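You operate a simulated robot arm through the tools that you are given. There is no shell and no other tool.

You run a simulated two-armed robot. Do the job below in one go: nothing can be reset, and whatever is moved stays where it is left.

TASK
Swap the dock's green thumb drive for the red; dock off meanwhile.
Fine: dock off first, on after; the green drive goes into slot two of the desk stand; drop nothing.

Only the result counts: the job must be done as asked and must still hold three seconds after the hand-in. Knocking over, shifting, dropping, spilling or breaking anything else fails it.

THE ROBOT
Two 7-joint arms with fingered hands on one trunk that stands fixed in place. Base frame: the origin is at the foot of the trunk, x ahead of it, y to its left, z up. Readings come in m, degrees, newtons and seconds.
The left shoulder is at [0.2, 0.135, 0.87], the right one opposite. Payload 4 kg a hand.
The tool frame of a hand sits at the grasp point between the pads (the TCP): z along the fingers, y along the line on which they close. The tips reach 0.025 m beyond it. Largest opening 0.088 m; the body of the gripper starts 0.029 m behind the TCP. The gripper is a hand of 4 fingers: y runs from the thumb to the fingers, the wrist lies at [-0.013, -0.106, -0.174] in the tool frame, and closing takes about 1.5 s.
Orientation is told as [roll, pitch, yaw] about the base's x, y, z axes, in that order, counted from this pose: with the fingers straight down and the wrist toward the robot, the tool's x, y and z point along [0, 1, 0], [1, 0, 0] and [0, 0, -1] of the base frame.

THE INTERFACE
- The arms move only by the tool apply_moves. It takes "left_deltas", "right_deltas" or both (then of equal length, played together; a hand with none holds still); each is a list of rows, each a list of 6 numbers: the shift along the tool's x, y, z in m, then the turn, a rotation vector about the tool's x, y, z in degrees. In form: [[tx, ty, tz, rx, ry, rz], ...]. A call has 1 to 20 rows; each row shifts and turns the commanded pose from where the row before left it, along the tool's axes as they then stand. "left_claw" and "right_claw" are, for a hand that has rows, the gripper command, from -1 (fully open) to 1 (shut), values between in proportion, set as the call begins (left out, the last holds). Each row takes 0.2 s and may step no farther than 0.05 m and 8.6 degrees from the row before; otherwise, or with a gripper value out of range, the whole call is refused. A pose out of reach is approached as far as the arm can. The call stops where the force on the tool passes 40 N (or 10 N more than at its start, if that is more) or the arm is blocked; 0.2 s more then pass. The fingers move at their own pace (about 0.153 m/s each) and stop on an object; they squeeze with about 25 N. The grip force told is the motor's: it shows also when the fingers shut on nothing. Time passes only in rows, and 0.2 s behind the last, so rows that do not move let the fingers close. The reply holds the time, the measured pose of the TCP, the force on the tool along the base axes, the opening and the grip force, in the units named above and with some noise, with the torque about the TCP (base axes, N m) and any sound that the robot's microphone picked up.
- Cameras (640 x 400 px; columns grow to the right, rows downward): "scene" is now at [0.1412, 0.0113, 1.4718]; the picture's right is [0.15, -0.99, 0.00], its down [-0.71, -0.11, -0.70] and it looks along [0.69, 0.11, -0.72] (base axes); focal length 318 px, centre (320, 200). "left" rides on the left gripper at [-0.064, -0.083, -0.098] in its tool frame; the picture's right is [-0.62, -0.37, 0.69], its down [0.71, -0.63, 0.30] and it looks along [0.32, 0.68, 0.65] (tool axes); focal length 265 px, centre (320, 200). "right" rides on the right gripper at [0.064, -0.083, -0.098] in its tool frame; the picture's right is [-0.62, 0.37, -0.69], its down [-0.71, -0.63, 0.30] and it looks along [-0.32, 0.68, 0.65] (tool axes); focal length 265 px, centre (320, 200). There is no depth. A picture from a camera that has moved, and an enlarged one, comes with that camera's place and axes in the base frame and with its lens.
- capture(camera): a new picture of that camera. No time passes.
- raise_lower(by): slides the trunk up (or, below 0, down) by that many m; the arms and the scene camera ride with it, the base frame stays. It gives what a move gives, with no picture.
- preshape(shape, hand): the hand has 4 fingers and takes this shape, open, in about a second: jaw (thumb against the fingers, like two jaws); tri (thumb and two fingers); tip (a fingertip pinch); poke (one finger out to press); point (the index stretched); flat (the hand flat); cup (the hand cupped); fist (a fist). The gripper value then closes the fingers along that shape, each until it touches; the sizes above hold for jaw. It gives what a move gives, with no picture.
- head_to(pan, tilt): turns the head with the scene camera to pan (to the left, within 97 degrees either way) and tilt (down, from -29 to 69), counted from straight ahead of the robot. It gives what a move gives.
- close_up(camera, box): a new picture of the part [left, top, right, bottom] of that camera's present view, enlarged. No time passes.
- job_done(): hands the job in; it is judged then, once.

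Places have to be worked out from the pictures, the camera data and where the tool is seen. Open the grippers and draw the arms clear of the work before you hand the job in, unless the task says otherwise.

The tools are called after "Emit:" as name(argument=value, ...) on one line, values as JSON. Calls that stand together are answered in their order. apply_moves: Moves the arms, as the interface text tells. Its arguments: {"type":"object","properties":{"left_deltas":{"type":"array","items":{"type":"array","items":{"type":"number"}}},"left_claw":{"type":"number"},"right_deltas":{"type":"array","items":{"type":"array","items":{"type":"number"}}},"right_claw":{"type":"number"}},"required":[]} The other tools are called the same way: raise_lower (by) slides the trunk up or down; preshape (shape, hand) gives the hand a shape; head_to (pan, tilt) turns the head that bears the scene camera; capture (camera) takes a picture; close_up (camera, box) takes an enlarged picture of a part of a camera's view; job_done () hands the job in.

At the start:

```text
time: 0.0
left_eef_pos: [0.4441, 0.2986, 1.1181]
left_orientation: [0.0, 0.1, 0.1]
left_ft_force: [-0.5, 0.1, -0.4]
left_ft_torque: [0.01, 0.0, -0.01]
left_width: 0.0876
left_grasp_force: 0.1
left_shape: jaw
right_eef_pos: [0.5487, -0.1221, 1.0787]
right_orientation: [0.1, 0.0, 0.0]
right_ft_force: [-0.3, -0.1, 0.1]
right_ft_torque: [-0.01, 0.04, 0.0]
right_width: 0.0877
right_grasp_force: 0.1
right_shape: jaw
trunk travel left (down, up): [-0.475, 0.295]
head pan, tilt: [8.9, 45.9]
```

scene: 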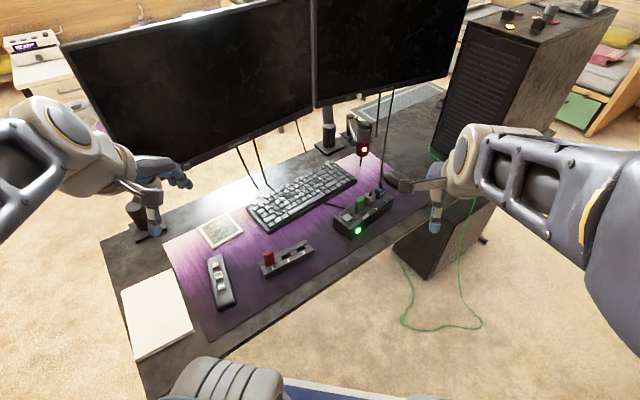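
right: 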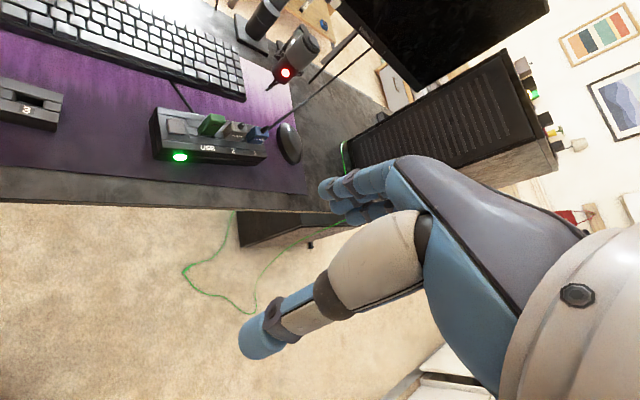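
left: 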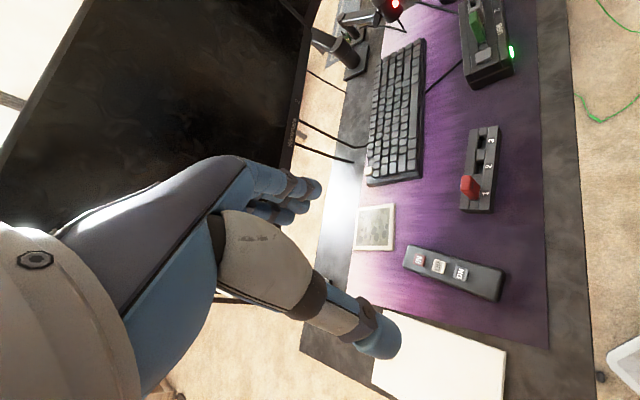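

I start by looking closer at the dock, the stand and the strip with buttons on the desk.

Emit:
close_up(camera="scene", box=[320, 160, 420, 250])

Emit:
close_up(camera="scene", box=[190, 210, 330, 320])

Emit:
close_up(camera="right", box=[130, 80, 310, 190])

Emit:
close_up(camera="left", box=[380, 100, 560, 310])

```text
4.44 times, centred on (370, 205) of scene
camera zoom: at [0.1412, 0.0113, 1.4718], right [0.15, -0.99, 0.0], down [-0.71, -0.11, -0.7], along [0.69, 0.11, -0.72], focal length 1414 px, centre (98, 178)
```

zoom: 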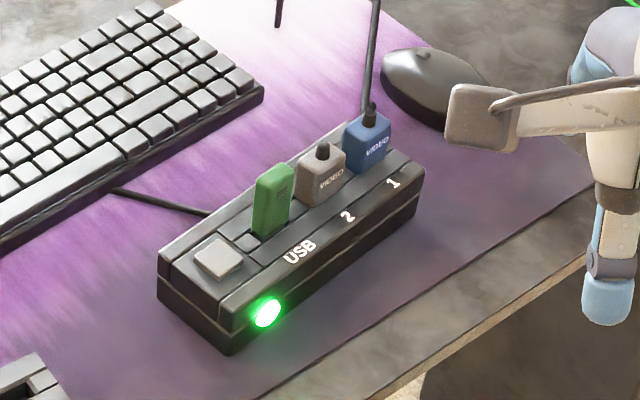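

```text
3.64 times, centred on (260, 265) of scene
camera zoom: at [0.1412, 0.0113, 1.4718], right [0.15, -0.99, 0.0], down [-0.71, -0.11, -0.7], along [0.69, 0.11, -0.72], focal length 1156 px, centre (538, -36)
```

zoom: 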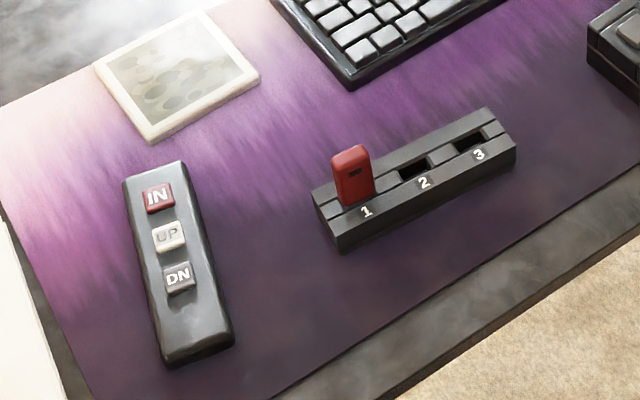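

```text
3.56 times, centred on (220, 135) of right
camera zoom: at [0.4642, -0.0593, 1.1773], right [0.37, -0.62, 0.69], down [-0.63, -0.71, -0.3], along [0.68, -0.32, -0.65], focal length 944 px, centre (676, 431)
```

zoom: 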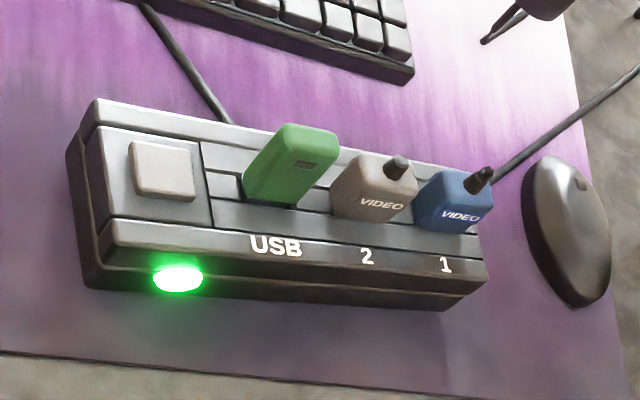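

```text
1.90 times, centred on (470, 205) of left
camera zoom: at [0.362, 0.2348, 1.2162], right [-0.37, -0.62, -0.69], down [-0.63, 0.71, -0.3], along [0.68, 0.32, -0.65], focal length 506 px, centre (34, 190)
```

zoom: 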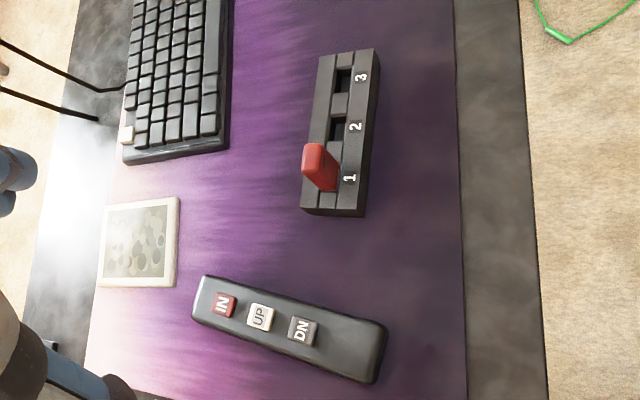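

The dock LED triangulates to about (0.713, -0.007, 0.768). Next I check where the monitors are relative to the hands.

Emit:
close_up(camera="scene", box=[60, 60, 380, 260])

Emit:
close_up(camera="left", box=[160, 0, 420, 200])

Emit:
close_up(camera="scene", box=[370, 110, 510, 250])

```text
2.00 times, centred on (220, 160) of scene
camera zoom: at [0.1412, 0.0113, 1.4718], right [0.15, -0.99, 0.0], down [-0.71, -0.11, -0.7], along [0.69, 0.11, -0.72], focal length 636 px, centre (520, 280)
```

zoom: 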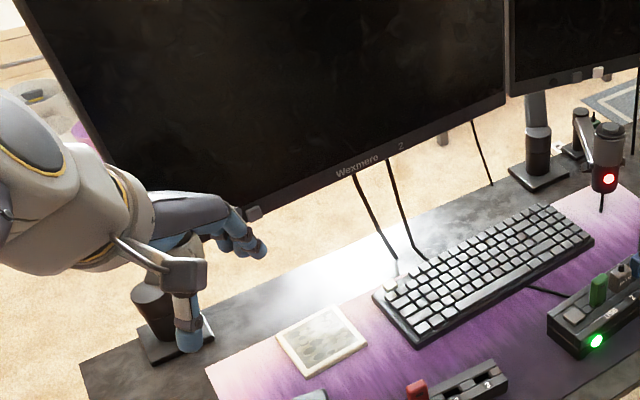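

```text
2.00 times, centred on (290, 100) of left
camera zoom: at [0.362, 0.2348, 1.2162], right [-0.37, -0.62, -0.69], down [-0.63, 0.71, -0.3], along [0.68, 0.32, -0.65], focal length 531 px, centre (380, 400)
```

zoom: 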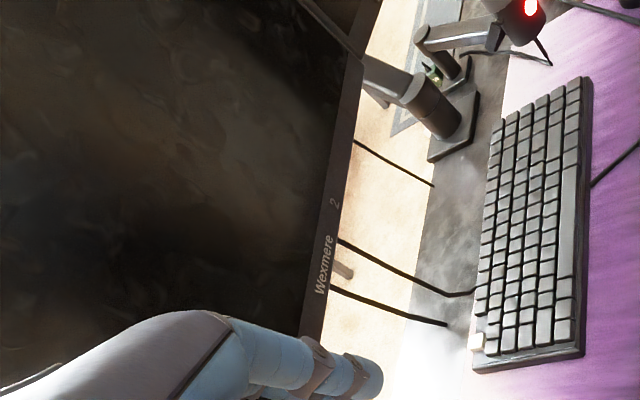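

```text
2.86 times, centred on (440, 180) of scene
camera zoom: at [0.1412, 0.0113, 1.4718], right [0.15, -0.99, 0.0], down [-0.71, -0.11, -0.7], along [0.69, 0.11, -0.72], focal length 909 px, centre (-23, 257)
```

zoom: 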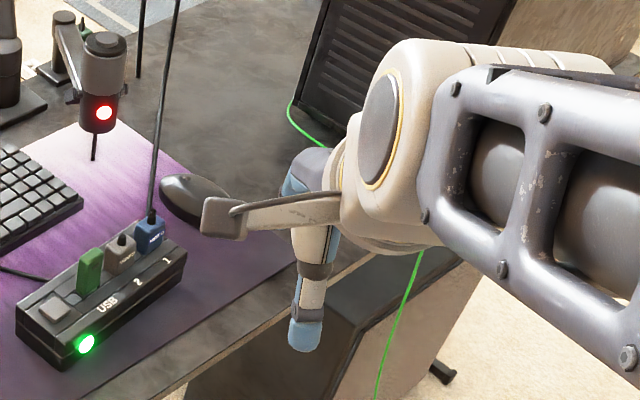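

The monitor's lower edge is at z≈0.96, around (0.86, 0.29), well clear of the dock and stand. Both lie along a line rotated by about -40°, so the right hand yawed about +50° suits both. I try the fingertip pinch shape on the right hand and look at it.

Emit:
preshape(shape="tip", hand="right")

Emit:
apply_moves(right_deltas=[[0, 0.0185, 0.0217, 0, 0, -8.33], [-0.0027, 0.0183, 0.0217, 0, 0, -8.33], [-0.0053, 0.0177, 0.0217, 0, 0, -8.33], [-0.0078, 0.0168, 0.0217, 0, 0, -8.33], [-0.0102, 0.0155, 0.0217, 0, 0, -8.33], [-0.0123, 0.0138, 0.0217, 0, 0, -8.33]])

Emit:
capture(camera="right")

Emit:
capture(camera="scene")

```text
time: 0.9
left_eef_pos: [0.445, 0.2989, 1.1188]
left_orientation: [0.1, 0.0, -0.1]
left_ft_force: [0.2, -0.7, 0.5]
left_ft_torque: [-0.01, -0.02, 0.02]
left_width: 0.0873
left_grasp_force: 0.0
left_shape: jaw
right_eef_pos: [0.5481, -0.1216, 1.0783]
right_orientation: [0.0, 0.0, 0.0]
right_ft_force: [-0.3, -0.5, 0.0]
right_ft_torque: [-0.01, 0.0, 0.03]
right_width: 0.0876
right_grasp_force: 0.1
right_shape: tip
trunk travel left (down, up): [-0.475, 0.295]
head pan, tilt: [8.9, 45.9]
```

```text
time: 2.3
left_eef_pos: [0.4458, 0.2995, 1.1175]
left_orientation: [0.0, 0.1, 0.0]
left_ft_force: [0.8, 0.3, 0.2]
left_ft_torque: [0.0, 0.01, 0.02]
left_width: 0.0876
left_grasp_force: 0.0
left_shape: jaw
right_eef_pos: [0.6586, -0.1219, 0.9441]
right_orientation: [0.1, -0.1, 49.9]
right_ft_force: [0.3, 0.1, 0.3]
right_ft_torque: [-0.01, 0.01, 0.0]
right_width: 0.0879
right_grasp_force: 0.0
right_shape: tip
trunk travel left (down, up): [-0.475, 0.295]
head pan, tilt: [8.9, 45.9]
```

```text
taken
camera right: at [0.5548, -0.146, 1.0428], right [0.71, -0.12, 0.69], down [0.14, -0.94, -0.3], along [0.69, 0.32, -0.65], focal length 265 px, centre (320, 200)
```

right: 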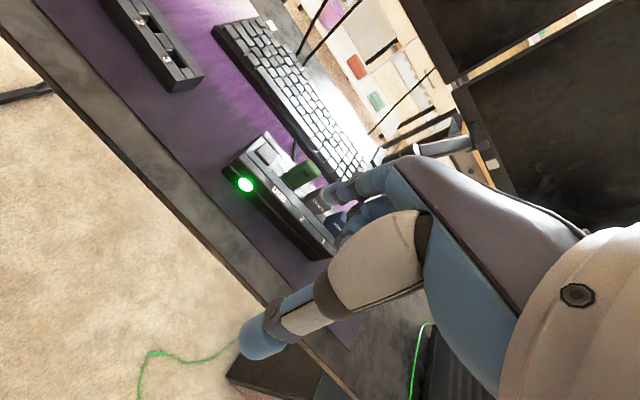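

```text
taken
camera scene: at [0.1409, 0.0114, 1.4719], right [0.15, -0.99, 0.0], down [-0.71, -0.11, -0.7], along [0.69, 0.11, -0.72], focal length 318 px, centre (320, 200)
```

scene: 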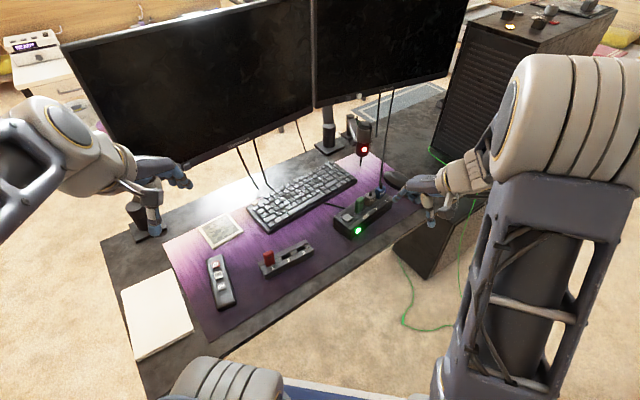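

The hand now hangs just in front of the dock at yaw 50°. I zoom on the dock from both cameras to measure it.

Emit:
close_up(camera="right", box=[210, 110, 370, 270])

Emit:
close_up(camera="scene", box=[325, 175, 405, 245])

Emit:
close_up(camera="right", box=[90, 0, 250, 120])

Emit:
close_up(camera="left", box=[430, 0, 540, 110])

```text
2.50 times, centred on (290, 190) of right
camera zoom: at [0.5548, -0.146, 1.0428], right [0.71, -0.12, 0.69], down [0.14, -0.94, -0.3], along [0.69, 0.32, -0.65], focal length 664 px, centre (395, 225)
```

zoom: 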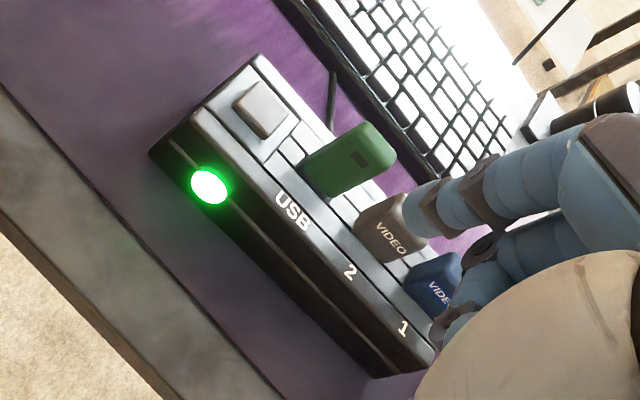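

```text
5.71 times, centred on (365, 210) of scene
camera zoom: at [0.1409, 0.0114, 1.4719], right [0.15, -0.99, 0.0], down [-0.71, -0.11, -0.7], along [0.69, 0.11, -0.72], focal length 1817 px, centre (63, 143)
```

zoom: 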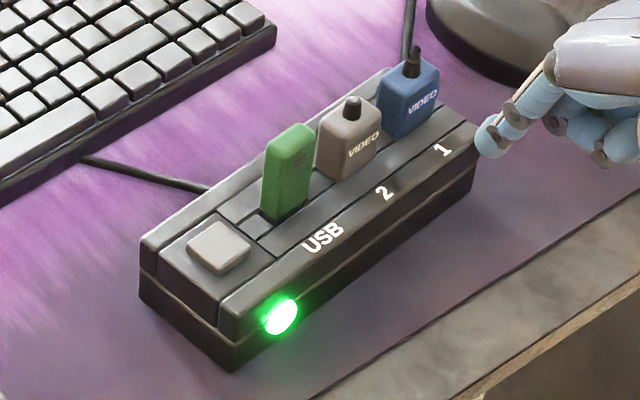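

```text
3.33 times, centred on (170, 60) of right
camera zoom: at [0.5548, -0.146, 1.0428], right [0.71, -0.12, 0.69], down [0.14, -0.94, -0.3], along [0.69, 0.32, -0.65], focal length 885 px, centre (820, 667)
```

zoom: 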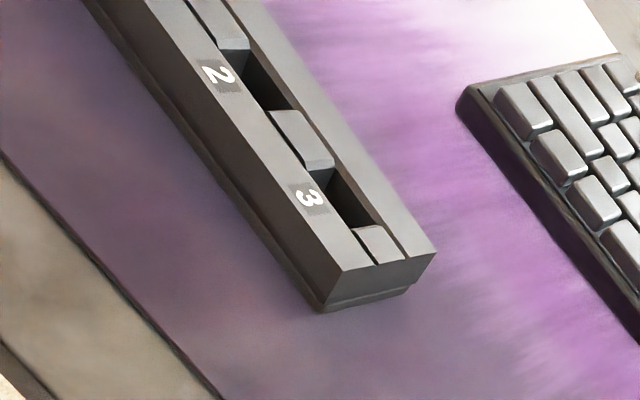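

```text
3.64 times, centred on (485, 55) of left
camera zoom: at [0.3618, 0.2348, 1.2163], right [-0.37, -0.62, -0.69], down [-0.63, 0.71, -0.3], along [0.68, 0.32, -0.65], focal length 965 px, centre (-280, 727)
```

zoom: 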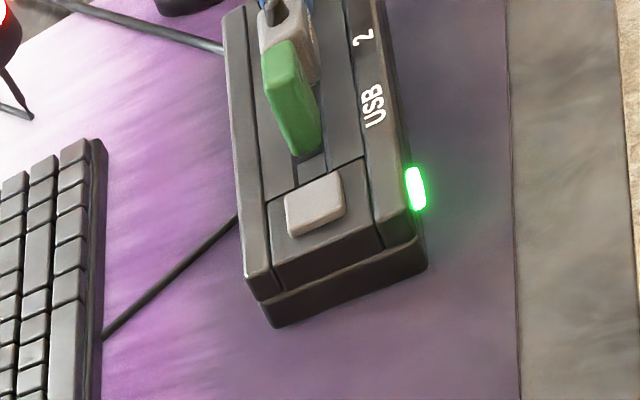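

I look more closely at the green drive and the stand slots from each camera.

Emit:
close_up(camera="right", box=[245, 125, 325, 175])

Emit:
close_up(camera="left", box=[455, 0, 545, 60])

Emit:
close_up(camera="left", box=[445, 115, 515, 220])

Emit:
close_up(camera="scene", box=[250, 230, 330, 285])

```text
8.00 times, centred on (285, 150) of right
camera zoom: at [0.5548, -0.146, 1.0428], right [0.71, -0.12, 0.69], down [0.14, -0.94, -0.3], along [0.69, 0.32, -0.65], focal length 2123 px, centre (600, 600)
```

zoom: 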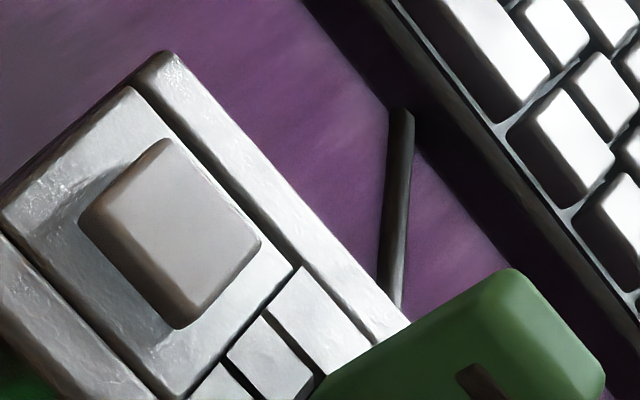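

```text
6.67 times, centred on (500, 30) of left
camera zoom: at [0.3618, 0.2348, 1.2163], right [-0.37, -0.62, -0.69], down [-0.63, 0.71, -0.3], along [0.68, 0.32, -0.65], focal length 1769 px, centre (-880, 1333)
```

zoom: 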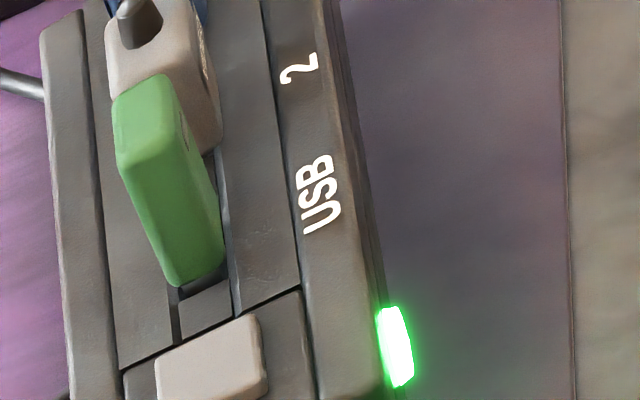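

```text
3.81 times, centred on (480, 168) of left
camera zoom: at [0.3618, 0.2348, 1.2163], right [-0.37, -0.62, -0.69], down [-0.63, 0.71, -0.3], along [0.68, 0.32, -0.65], focal length 1011 px, centre (-290, 324)
```

zoom: 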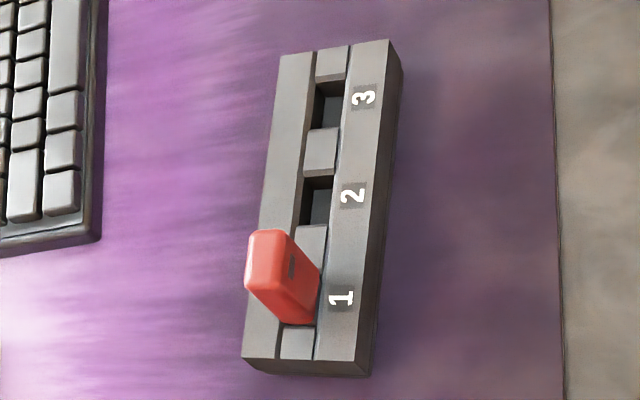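

```text
7.27 times, centred on (290, 258) of scene
camera zoom: at [0.1409, 0.0114, 1.4719], right [0.15, -0.99, 0.0], down [-0.71, -0.11, -0.7], along [0.69, 0.11, -0.72], focal length 2313 px, centre (538, -218)
```

zoom: 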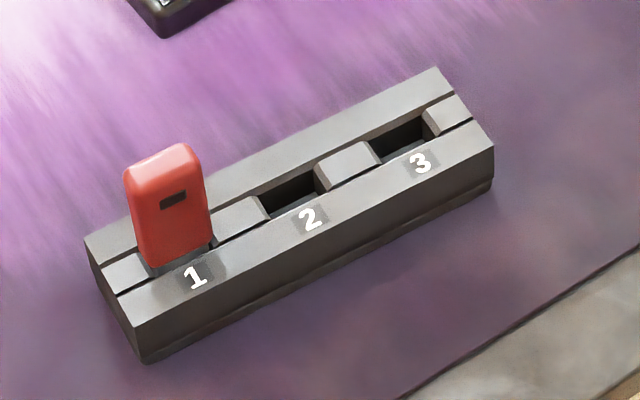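

Triangulation gives: stand top z≈0.764 with its axis at about -50° (slot 1 ≈ (0.570, 0.208), slot 2 ≈ (0.599, 0.173)). The dock axis is at about -40°, the button ≈ (0.73, 0.026, 0.793), and the green drive top ≈ (0.768, 0.0, 0.835). I close the pinch in the air to see where its tips meet.

Emit:
apply_moves(right_deltas=[[0, 0, -0.01, 0, 0, 0], [0, 0, 0, 0, 0, 0], [0, 0, 0, 0, 0, 0], [0, 0, 0, 0, 0, 0], [0, 0, 0, 0, 0, 0], [0, 0, 0, 0, 0, 0], [0, 0, 0, 0, 0, 0], [0, 0, 0, 0, 0, 0]], right_claw=1)

Emit:
capture(camera="right")

Emit:
close_up(camera="scene", box=[340, 130, 500, 250])

Emit:
capture(camera="left")

```text
time: 4.1
left_eef_pos: [0.4457, 0.2984, 1.1172]
left_orientation: [0.1, 0.0, 0.0]
left_ft_force: [0.4, 0.0, -0.2]
left_ft_torque: [0.01, -0.01, -0.01]
left_width: 0.0876
left_grasp_force: 0.1
left_shape: jaw
right_eef_pos: [0.6576, -0.1231, 0.9553]
right_orientation: [0.0, 0.0, 49.9]
right_ft_force: [0.7, -0.9, 0.7]
right_ft_torque: [-0.01, 0.04, 0.02]
right_width: 0.0
right_grasp_force: 25.3
right_shape: tip
trunk travel left (down, up): [-0.475, 0.295]
head pan, tilt: [8.9, 45.9]
```

```text
taken
camera right: at [0.5541, -0.1462, 1.0541], right [0.71, -0.12, 0.69], down [0.14, -0.94, -0.3], along [0.69, 0.31, -0.65], focal length 265 px, centre (320, 200)
```

right: 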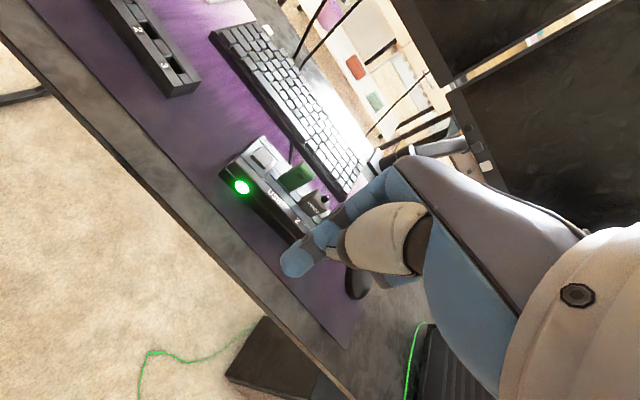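

```text
3.33 times, centred on (420, 190) of scene
camera zoom: at [0.1412, 0.0113, 1.4718], right [0.15, -0.99, 0.0], down [-0.71, -0.11, -0.7], along [0.69, 0.11, -0.72], focal length 1060 px, centre (-13, 233)
```

zoom: 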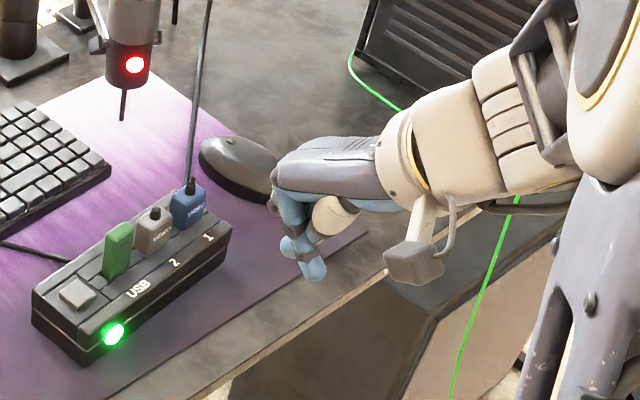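

```text
taken
camera left: at [0.362, 0.2348, 1.2162], right [-0.37, -0.62, -0.69], down [-0.63, 0.71, -0.3], along [0.68, 0.32, -0.65], focal length 265 px, centre (320, 200)
```

left: 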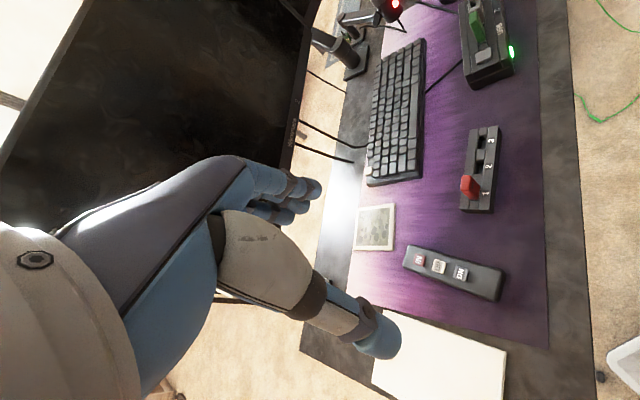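

The pinch tips meet near the predicted point. I zoom in to see the exact shape of the fingertips and the other fingers.

Emit:
close_up(camera="right", box=[260, 180, 440, 310])

Emit:
close_up(camera="scene", box=[400, 160, 460, 220])

```text
3.08 times, centred on (350, 245) of right
camera zoom: at [0.5541, -0.1462, 1.0541], right [0.71, -0.12, 0.69], down [0.14, -0.94, -0.3], along [0.69, 0.31, -0.65], focal length 817 px, centre (228, 62)
```

zoom: 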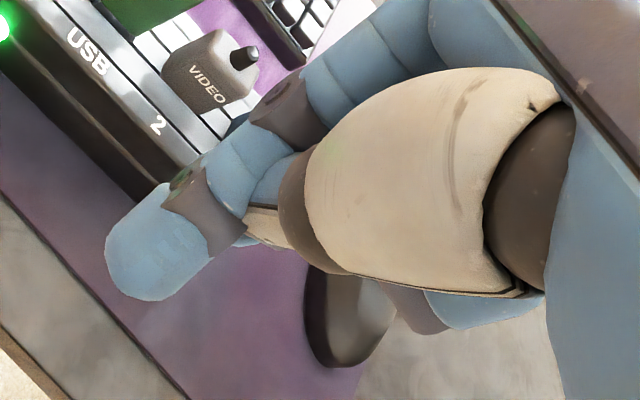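

```text
6.67 times, centred on (430, 190) of scene
camera zoom: at [0.1412, 0.0113, 1.4718], right [0.15, -0.99, 0.0], down [-0.71, -0.11, -0.7], along [0.69, 0.11, -0.72], focal length 2120 px, centre (-413, 267)
```

zoom: 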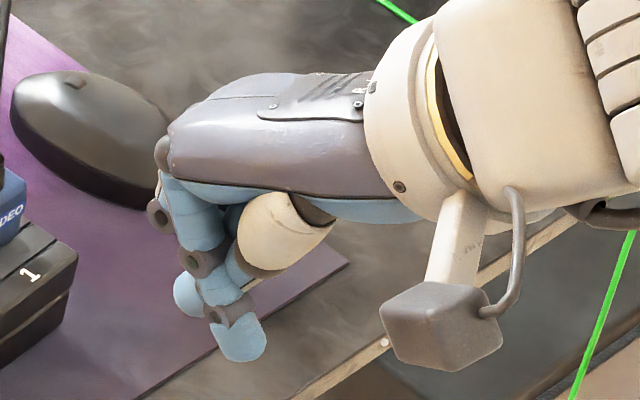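

The index finger overlaps the thumb in this view. I open the pinch partly (about 30 mm) to see where thumb and index tips lie relative to the TCP.

Emit:
apply_moves(right_deltas=[[0, 0, 0, 0, 0, 0], [0, 0, 0, 0, 0, 0], [0, 0, 0, 0, 0, 0], [0, 0, 0, 0, 0, 0], [0, 0, 0, 0, 0, 0]], right_claw=0.3)

Emit:
close_up(camera="right", box=[240, 180, 440, 320])

Emit:
close_up(camera="scene", box=[400, 160, 460, 220])

```text
time: 5.3
left_eef_pos: [0.4447, 0.2994, 1.1191]
left_orientation: [0.0, 0.0, 0.0]
left_ft_force: [-0.3, -0.9, 1.2]
left_ft_torque: [0.0, 0.01, -0.03]
left_width: 0.0875
left_grasp_force: 0.0
left_shape: jaw
right_eef_pos: [0.6566, -0.1231, 0.9556]
right_orientation: [0.1, 0.1, 50.0]
right_ft_force: [-0.7, 0.3, 0.8]
right_ft_torque: [-0.02, -0.03, 0.04]
right_width: 0.0306
right_grasp_force: 0.0
right_shape: tip
trunk travel left (down, up): [-0.475, 0.295]
head pan, tilt: [8.9, 45.9]
```

```text
2.86 times, centred on (340, 250) of right
camera zoom: at [0.5541, -0.1462, 1.0541], right [0.71, -0.12, 0.69], down [0.14, -0.94, -0.3], along [0.69, 0.32, -0.65], focal length 758 px, centre (263, 57)
```

zoom: 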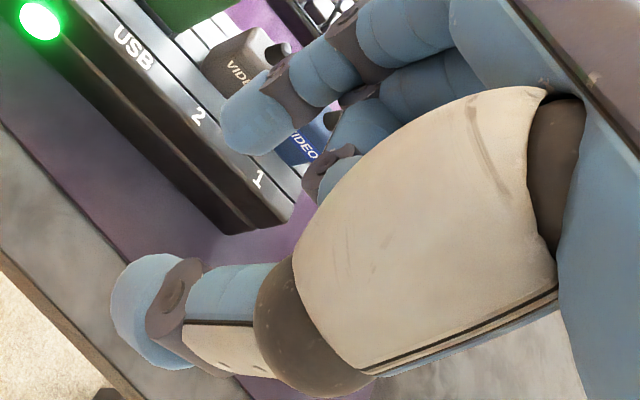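

```text
6.67 times, centred on (430, 190) of scene
camera zoom: at [0.1412, 0.0113, 1.4718], right [0.15, -0.99, 0.0], down [-0.71, -0.11, -0.7], along [0.69, 0.11, -0.72], focal length 2120 px, centre (-413, 267)
```

zoom: 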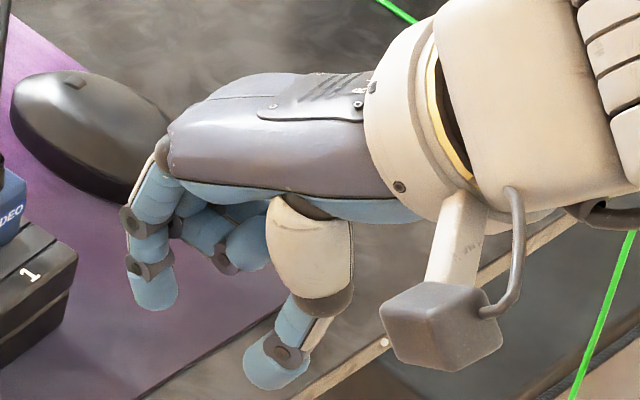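

The pinch midpoint matches TCP + ~22 mm. The curled fingers sit on the tool's -x side and nearly as low as the tips, so I will tilt the hand about y when near neighbouring plugs. Now I look at the poke shape for the power button.

Emit:
preshape(shape="poke", hand="right")

Emit:
capture(camera="right")

Emit:
close_up(camera="scene", box=[390, 140, 470, 220])

```text
time: 6.2
left_eef_pos: [0.4458, 0.2985, 1.1178]
left_orientation: [0.0, 0.0, 0.0]
left_ft_force: [-0.5, 0.0, 0.1]
left_ft_torque: [0.04, 0.0, 0.02]
left_width: 0.0875
left_grasp_force: 0.0
left_shape: jaw
right_eef_pos: [0.6576, -0.1222, 0.9552]
right_orientation: [-0.1, 0.0, 49.9]
right_ft_force: [-0.2, 0.4, -0.7]
right_ft_torque: [-0.02, -0.02, -0.01]
right_width: 0.0002
right_grasp_force: 0.1
right_shape: poke
trunk travel left (down, up): [-0.475, 0.295]
head pan, tilt: [8.9, 45.9]
```

```text
taken
camera right: at [0.5541, -0.1462, 1.0541], right [0.71, -0.12, 0.69], down [0.14, -0.94, -0.3], along [0.69, 0.31, -0.65], focal length 265 px, centre (320, 200)
```

right: 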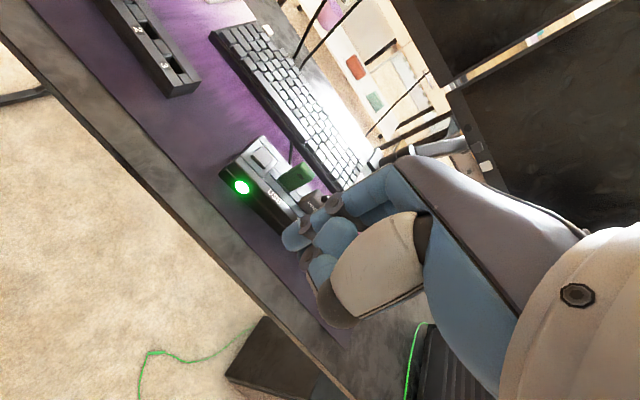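

```text
5.00 times, centred on (430, 180) of scene
camera zoom: at [0.1412, 0.0113, 1.4718], right [0.15, -0.99, 0.0], down [-0.71, -0.11, -0.7], along [0.69, 0.11, -0.72], focal length 1590 px, centre (-230, 300)
```

zoom: 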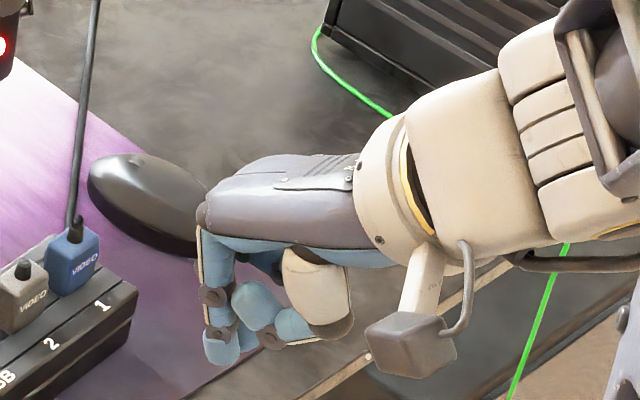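

In poke shape the index tip sits around TCP + 25 mm. For the button the left hand is better, as its folded fingers fall on the side away from the green drive. I pull the right hand back and bring the left hand, in poke shape, towards the dock.

Emit:
preshape(shape="poke", hand="left")

Emit:
apply_moves(right_deltas=[[0.0031, -0.0352, -0.025, 0, 0, 0], [0.0031, -0.0352, -0.025, 0, 0, 0], [0.0031, -0.0352, -0.025, 0, 0, 0], [0.0031, -0.0352, -0.025, 0, 0, 0]])

Emit:
apply_moves(left_deltas=[[-0.0249, 0.0219, 0.0172, 0, 0, 0], [-0.0249, 0.0219, 0.0172, 0, 0, 0], [-0.0249, 0.0219, 0.0172, 0, 0, 0], [-0.0249, 0.0219, 0.0172, 0, 0, 0], [-0.0249, 0.0219, 0.0172, 0, 0, 0], [-0.0249, 0.0219, 0.0172, 0, 0, 0], [-0.0249, 0.0219, 0.0172, 0, 0, -7.5], [-0.0249, 0.0219, 0.0172, 0, 0, -7.5]])

Emit:
capture(camera="left")

Emit:
capture(camera="scene")

```text
time: 7.1
left_eef_pos: [0.4452, 0.2987, 1.1176]
left_orientation: [0.0, 0.0, 0.0]
left_ft_force: [0.8, 0.6, 0.8]
left_ft_torque: [-0.01, 0.02, 0.02]
left_width: 0.0
left_grasp_force: 0.0
left_shape: poke
right_eef_pos: [0.6566, -0.1217, 0.955]
right_orientation: [0.1, 0.0, 50.0]
right_ft_force: [-0.1, 0.0, -0.7]
right_ft_torque: [-0.03, -0.03, 0.0]
right_width: 0.0002
right_grasp_force: 0.0
right_shape: poke
trunk travel left (down, up): [-0.475, 0.295]
head pan, tilt: [8.9, 45.9]
```

```text
time: 8.1
left_eef_pos: [0.4449, 0.2983, 1.1186]
left_orientation: [0.0, 0.0, 0.0]
left_ft_force: [0.4, 0.3, -0.7]
left_ft_torque: [-0.03, 0.01, 0.01]
left_width: 0.0
left_grasp_force: 0.1
left_shape: poke
right_eef_pos: [0.5575, -0.2223, 1.0558]
right_orientation: [0.1, 0.0, 50.1]
right_ft_force: [0.6, 0.0, -0.8]
right_ft_torque: [-0.01, 0.0, 0.02]
right_width: 0.0
right_grasp_force: 0.0
right_shape: poke
trunk travel left (down, up): [-0.475, 0.295]
head pan, tilt: [8.9, 45.9]
```

```text
time: 9.9
left_eef_pos: [0.6206, 0.1043, 0.9802]
left_orientation: [1.9, 0.3, 12.3]
left_ft_force: [1.1, 0.4, 1.1]
left_ft_torque: [-0.01, 0.03, 0.04]
left_width: 0.0002
left_grasp_force: 0.1
left_shape: poke
right_eef_pos: [0.5581, -0.2217, 1.0557]
right_orientation: [-0.1, 0.0, 50.1]
right_ft_force: [-0.3, 0.6, 0.0]
right_ft_torque: [0.01, 0.0, 0.03]
right_width: 0.0
right_grasp_force: 0.0
right_shape: poke
trunk travel left (down, up): [-0.475, 0.295]
head pan, tilt: [8.9, 45.9]
```

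```text
taken
camera left: at [0.5544, 0.02, 1.077], right [-0.24, -0.66, -0.71], down [-0.77, 0.57, -0.28], along [0.59, 0.48, -0.65], focal length 265 px, centre (320, 200)
```

left: 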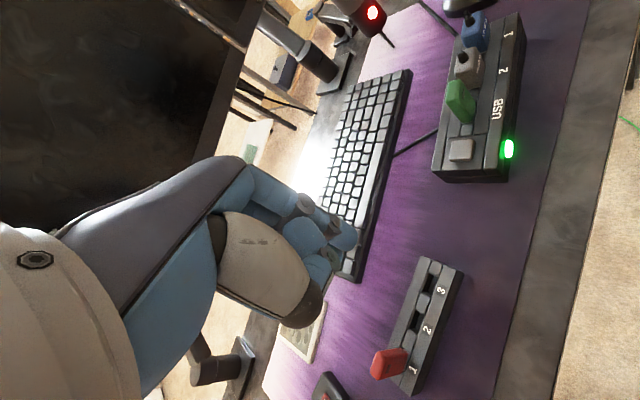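

```text
taken
camera scene: at [0.141, 0.0116, 1.4718], right [0.15, -0.99, 0.0], down [-0.71, -0.11, -0.7], along [0.69, 0.11, -0.72], focal length 318 px, centre (320, 200)
```

scene: 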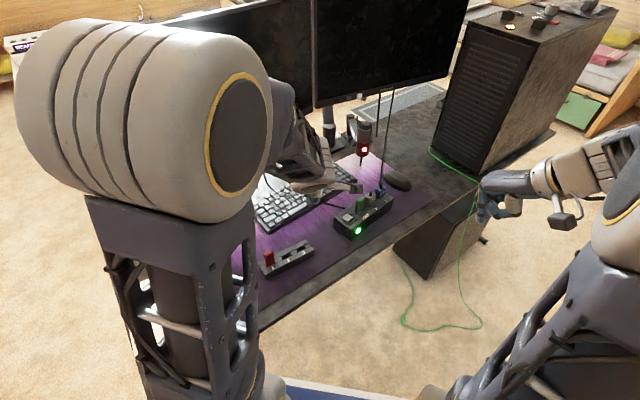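

The button rechecks at (0.731, 0.026, 0.793) from this view. I move the left index tip to hover above it.

Emit:
apply_moves(left_deltas=[[-0.0235, 0.0211, 0.02, 0, 0, 0], [-0.0235, 0.0211, 0.02, 0, 0, 0], [-0.0235, 0.0211, 0.02, 0, 0, 0], [-0.0235, 0.0211, 0.02, 0, 0, 0], [0, 0, 0, 0, 0, 0]])

Emit:
capture(camera="left")

Emit:
close_up(camera="scene", box=[300, 140, 420, 260])

Emit:
capture(camera="right")

```text
time: 11.1
left_eef_pos: [0.7269, 0.0309, 0.9022]
left_orientation: [0.1, -0.1, 15.0]
left_ft_force: [-0.5, 0.7, 0.9]
left_ft_torque: [-0.01, 0.01, 0.02]
left_width: 0.0
left_grasp_force: 0.0
left_shape: poke
right_eef_pos: [0.5574, -0.2226, 1.0555]
right_orientation: [-0.1, 0.0, 50.1]
right_ft_force: [-0.1, 0.1, -0.1]
right_ft_torque: [0.01, 0.01, -0.01]
right_width: 0.0
right_grasp_force: 0.0
right_shape: poke
trunk travel left (down, up): [-0.475, 0.295]
head pan, tilt: [8.9, 45.9]
```

```text
taken
camera left: at [0.6627, -0.0526, 0.9994], right [-0.2, -0.69, -0.69], down [-0.79, 0.53, -0.3], along [0.58, 0.49, -0.65], focal length 265 px, centre (320, 200)
```

left: 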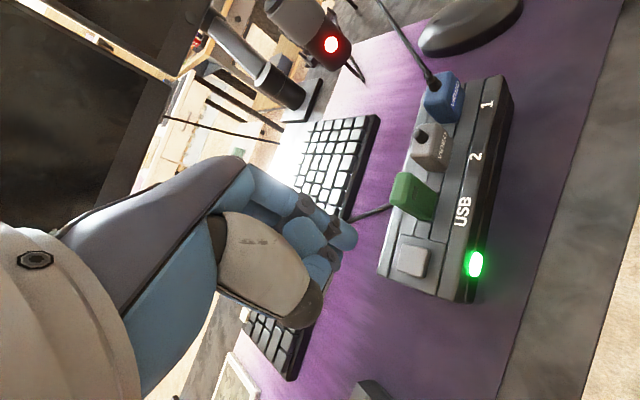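

```text
3.33 times, centred on (360, 200) of scene
camera zoom: at [0.1412, 0.0113, 1.4718], right [0.15, -0.99, 0.0], down [-0.71, -0.11, -0.7], along [0.69, 0.11, -0.72], focal length 1060 px, centre (187, 200)
```

zoom: 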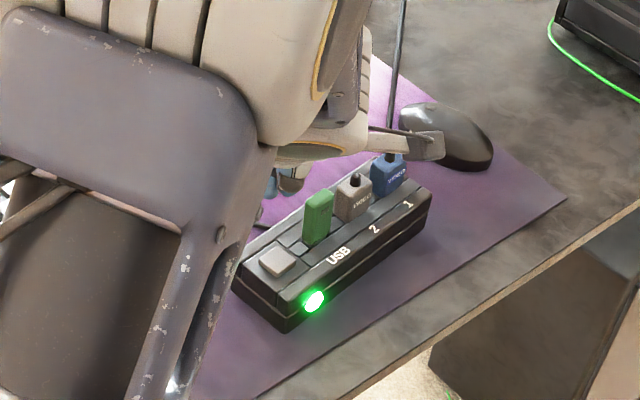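

```text
taken
camera right: at [0.4543, -0.2459, 1.1546], right [0.71, -0.12, 0.69], down [0.14, -0.94, -0.3], along [0.69, 0.31, -0.65], focal length 265 px, centre (320, 200)
```

right: 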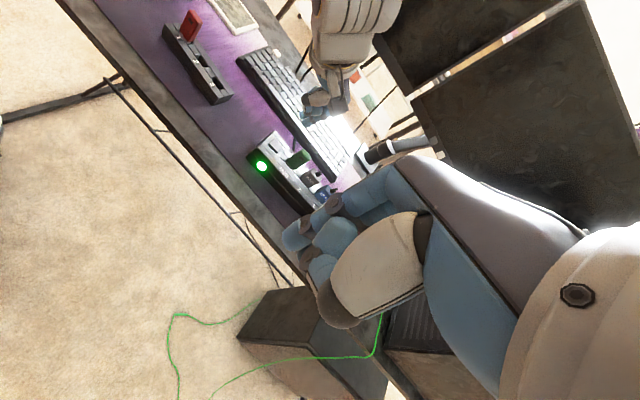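

The left index hovers near the button. I zoom in from both wrist cameras to pin down the fingertip's position against the button.

Emit:
close_up(camera="right", box=[240, 60, 360, 220])

Emit:
close_up(camera="left", box=[280, 180, 500, 310])

```text
2.50 times, centred on (300, 140) of right
camera zoom: at [0.4543, -0.2459, 1.1546], right [0.71, -0.12, 0.69], down [0.14, -0.94, -0.3], along [0.69, 0.31, -0.65], focal length 664 px, centre (370, 350)
```

zoom: 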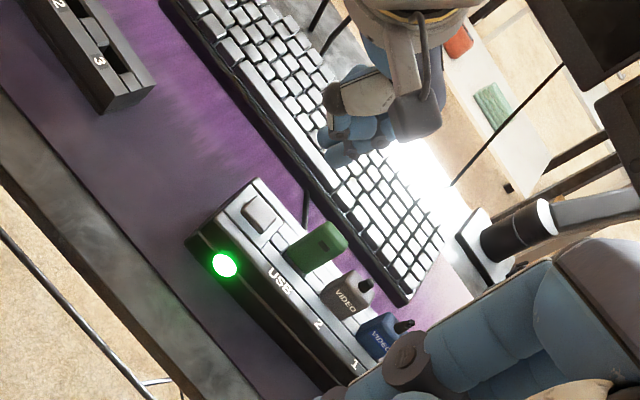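

```text
2.91 times, centred on (390, 245) of left
camera zoom: at [0.6627, -0.0526, 0.9994], right [-0.2, -0.69, -0.69], down [-0.79, 0.53, -0.3], along [0.58, 0.49, -0.65], focal length 772 px, centre (116, 69)
```

zoom: 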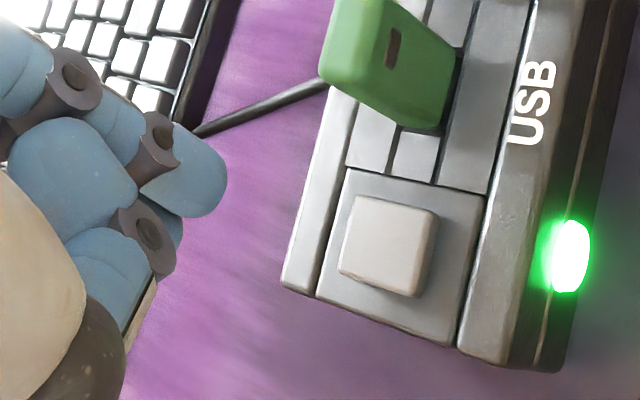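

The fingertip is directly above the button (button at tool offset (-7, 4.5) mm, tip at about (-7.5, 3) mm). I lower straight down to just above it.

Emit:
apply_moves(left_deltas=[[0, 0.001, 0.025, 0, 0, 0], [0, 0, 0.025, 0, 0, 0], [0, 0, 0.02, 0, 0, 0], [0, 0, 0, 0, 0, 0]])

Emit:
close_up(camera="left", box=[250, 120, 450, 320])

Emit:
close_up(camera="right", box=[240, 60, 360, 220])

```text
time: 12.1
left_eef_pos: [0.7287, 0.0335, 0.8329]
left_orientation: [0.0, 0.0, 15.0]
left_ft_force: [0.4, -0.5, 0.2]
left_ft_torque: [0.01, -0.02, 0.0]
left_width: 0.0
left_grasp_force: 0.1
left_shape: poke
right_eef_pos: [0.5578, -0.2219, 1.0551]
right_orientation: [0.0, -0.1, 50.1]
right_ft_force: [-0.5, 0.6, 0.0]
right_ft_torque: [0.0, 0.0, -0.02]
right_width: 0.0
right_grasp_force: 0.0
right_shape: poke
trunk travel left (down, up): [-0.475, 0.295]
head pan, tilt: [8.9, 45.9]
```

```text
2.00 times, centred on (350, 220) of left
camera zoom: at [0.6666, -0.0503, 0.9307], right [-0.2, -0.69, -0.69], down [-0.79, 0.53, -0.3], along [0.58, 0.49, -0.65], focal length 531 px, centre (260, 160)
```

zoom: 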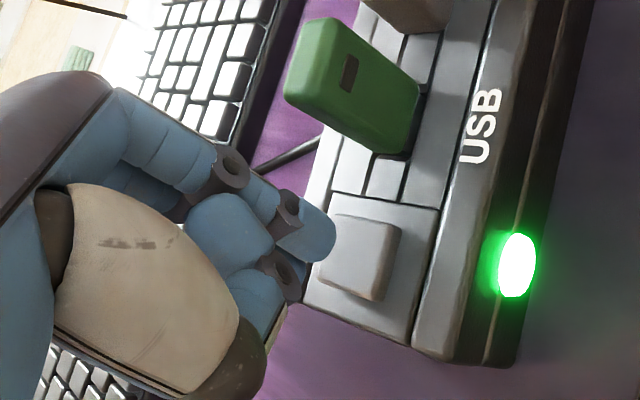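

```text
2.50 times, centred on (300, 140) of right
camera zoom: at [0.4543, -0.2459, 1.1546], right [0.71, -0.12, 0.69], down [0.14, -0.94, -0.3], along [0.69, 0.31, -0.65], focal length 664 px, centre (370, 350)
```

zoom: 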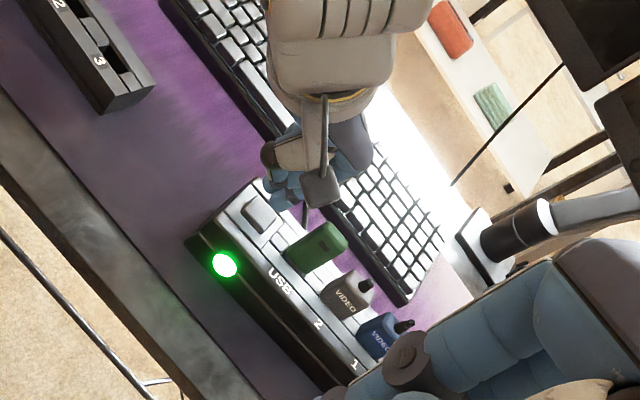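

The button shows about 3-5 mm behind the tip in the tool's frame, so I shift slightly and lower to near contact.

Emit:
apply_moves(left_deltas=[[-0.002, -0.004, 0.003, 0, 0, 0], [0, 0, 0.003, 0, 0, 0], [0, 0, 0.003, 0, 0, 0], [0, 0, 0, 0, 0, 0]])

Emit:
close_up(camera="left", box=[250, 120, 450, 320])

```text
time: 13.1
left_eef_pos: [0.7277, 0.031, 0.8223]
left_orientation: [-0.1, 0.0, 14.9]
left_ft_force: [0.8, 0.1, 0.6]
left_ft_torque: [0.02, 0.0, -0.03]
left_width: 0.0
left_grasp_force: 0.0
left_shape: poke
right_eef_pos: [0.5566, -0.2229, 1.0547]
right_orientation: [-0.1, -0.1, 49.9]
right_ft_force: [-0.5, 0.1, -0.3]
right_ft_torque: [-0.02, -0.01, 0.01]
right_width: 0.0
right_grasp_force: 0.0
right_shape: poke
trunk travel left (down, up): [-0.475, 0.295]
head pan, tilt: [8.9, 45.9]
```

```text
2.00 times, centred on (350, 220) of left
camera zoom: at [0.6633, -0.052, 0.9203], right [-0.2, -0.69, -0.69], down [-0.79, 0.53, -0.3], along [0.58, 0.49, -0.65], focal length 531 px, centre (260, 160)
```

zoom: 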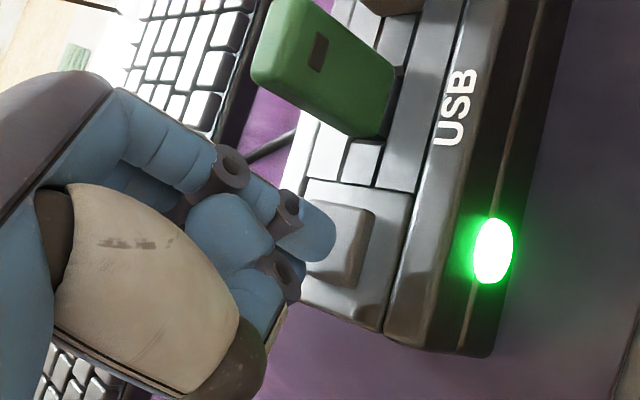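

The tip now overlaps the button in view with no contact force yet. I press down in small steps.

Emit:
apply_moves(left_deltas=[[0, 0, 0.0025, 0, 0, 0], [0, 0, 0.0025, 0, 0, 0], [0, 0, 0, 0, 0, 0]])

Emit:
close_up(camera="left", box=[250, 120, 450, 320])

```text
time: 13.9
left_eef_pos: [0.7259, 0.0316, 0.8176]
left_orientation: [0.0, 0.0, 15.0]
left_ft_force: [-0.4, -0.6, 0.2]
left_ft_torque: [0.03, 0.0, 0.02]
left_width: 0.0001
left_grasp_force: 0.1
left_shape: poke
right_eef_pos: [0.558, -0.2211, 1.0562]
right_orientation: [0.1, 0.1, 49.9]
right_ft_force: [-0.3, 0.4, 0.8]
right_ft_torque: [-0.01, 0.0, -0.01]
right_width: 0.0001
right_grasp_force: 0.1
right_shape: poke
trunk travel left (down, up): [-0.475, 0.295]
head pan, tilt: [8.9, 45.9]
```

```text
2.00 times, centred on (350, 220) of left
camera zoom: at [0.6631, -0.0529, 0.9154], right [-0.2, -0.69, -0.69], down [-0.79, 0.53, -0.3], along [0.58, 0.49, -0.65], focal length 531 px, centre (260, 160)
```

zoom: 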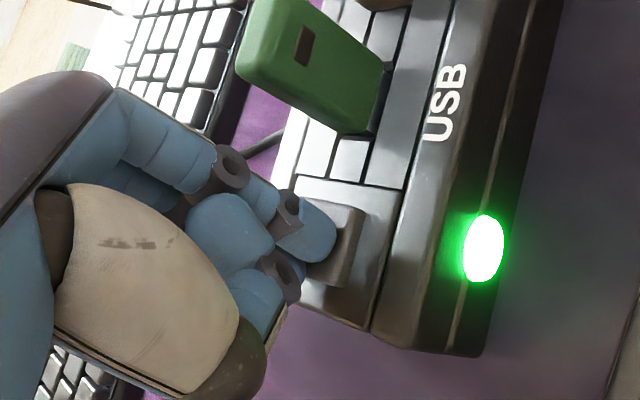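

Still no contact force; I continue down in 2 mm steps.

Emit:
apply_moves(left_deltas=[[0, 0, 0.002, 0, 0, 0], [0, 0, 0.002, 0, 0, 0], [0, 0, 0, 0, 0, 0]])

Emit:
close_up(camera="left", box=[250, 120, 450, 320])

```text
time: 14.7
left_eef_pos: [0.7265, 0.0307, 0.8128]
left_orientation: [0.0, 0.0, 15.0]
left_ft_force: [-1.3, -0.3, 8.4]
left_ft_torque: [0.03, 0.02, 0.0]
left_width: 0.0
left_grasp_force: 0.1
left_shape: poke
right_eef_pos: [0.5568, -0.2221, 1.0566]
right_orientation: [0.0, 0.0, 50.0]
right_ft_force: [-0.1, 0.1, 0.4]
right_ft_torque: [0.02, 0.02, 0.01]
right_width: 0.0
right_grasp_force: 0.1
right_shape: poke
trunk travel left (down, up): [-0.475, 0.295]
head pan, tilt: [8.9, 45.9]
heard: click
```

```text
2.00 times, centred on (350, 220) of left
camera zoom: at [0.6634, -0.0524, 0.9118], right [-0.19, -0.69, -0.69], down [-0.79, 0.53, -0.31], along [0.58, 0.49, -0.65], focal length 531 px, centre (260, 160)
```

zoom: 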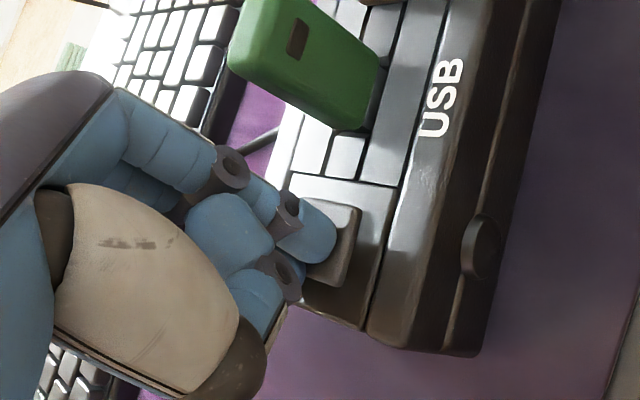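

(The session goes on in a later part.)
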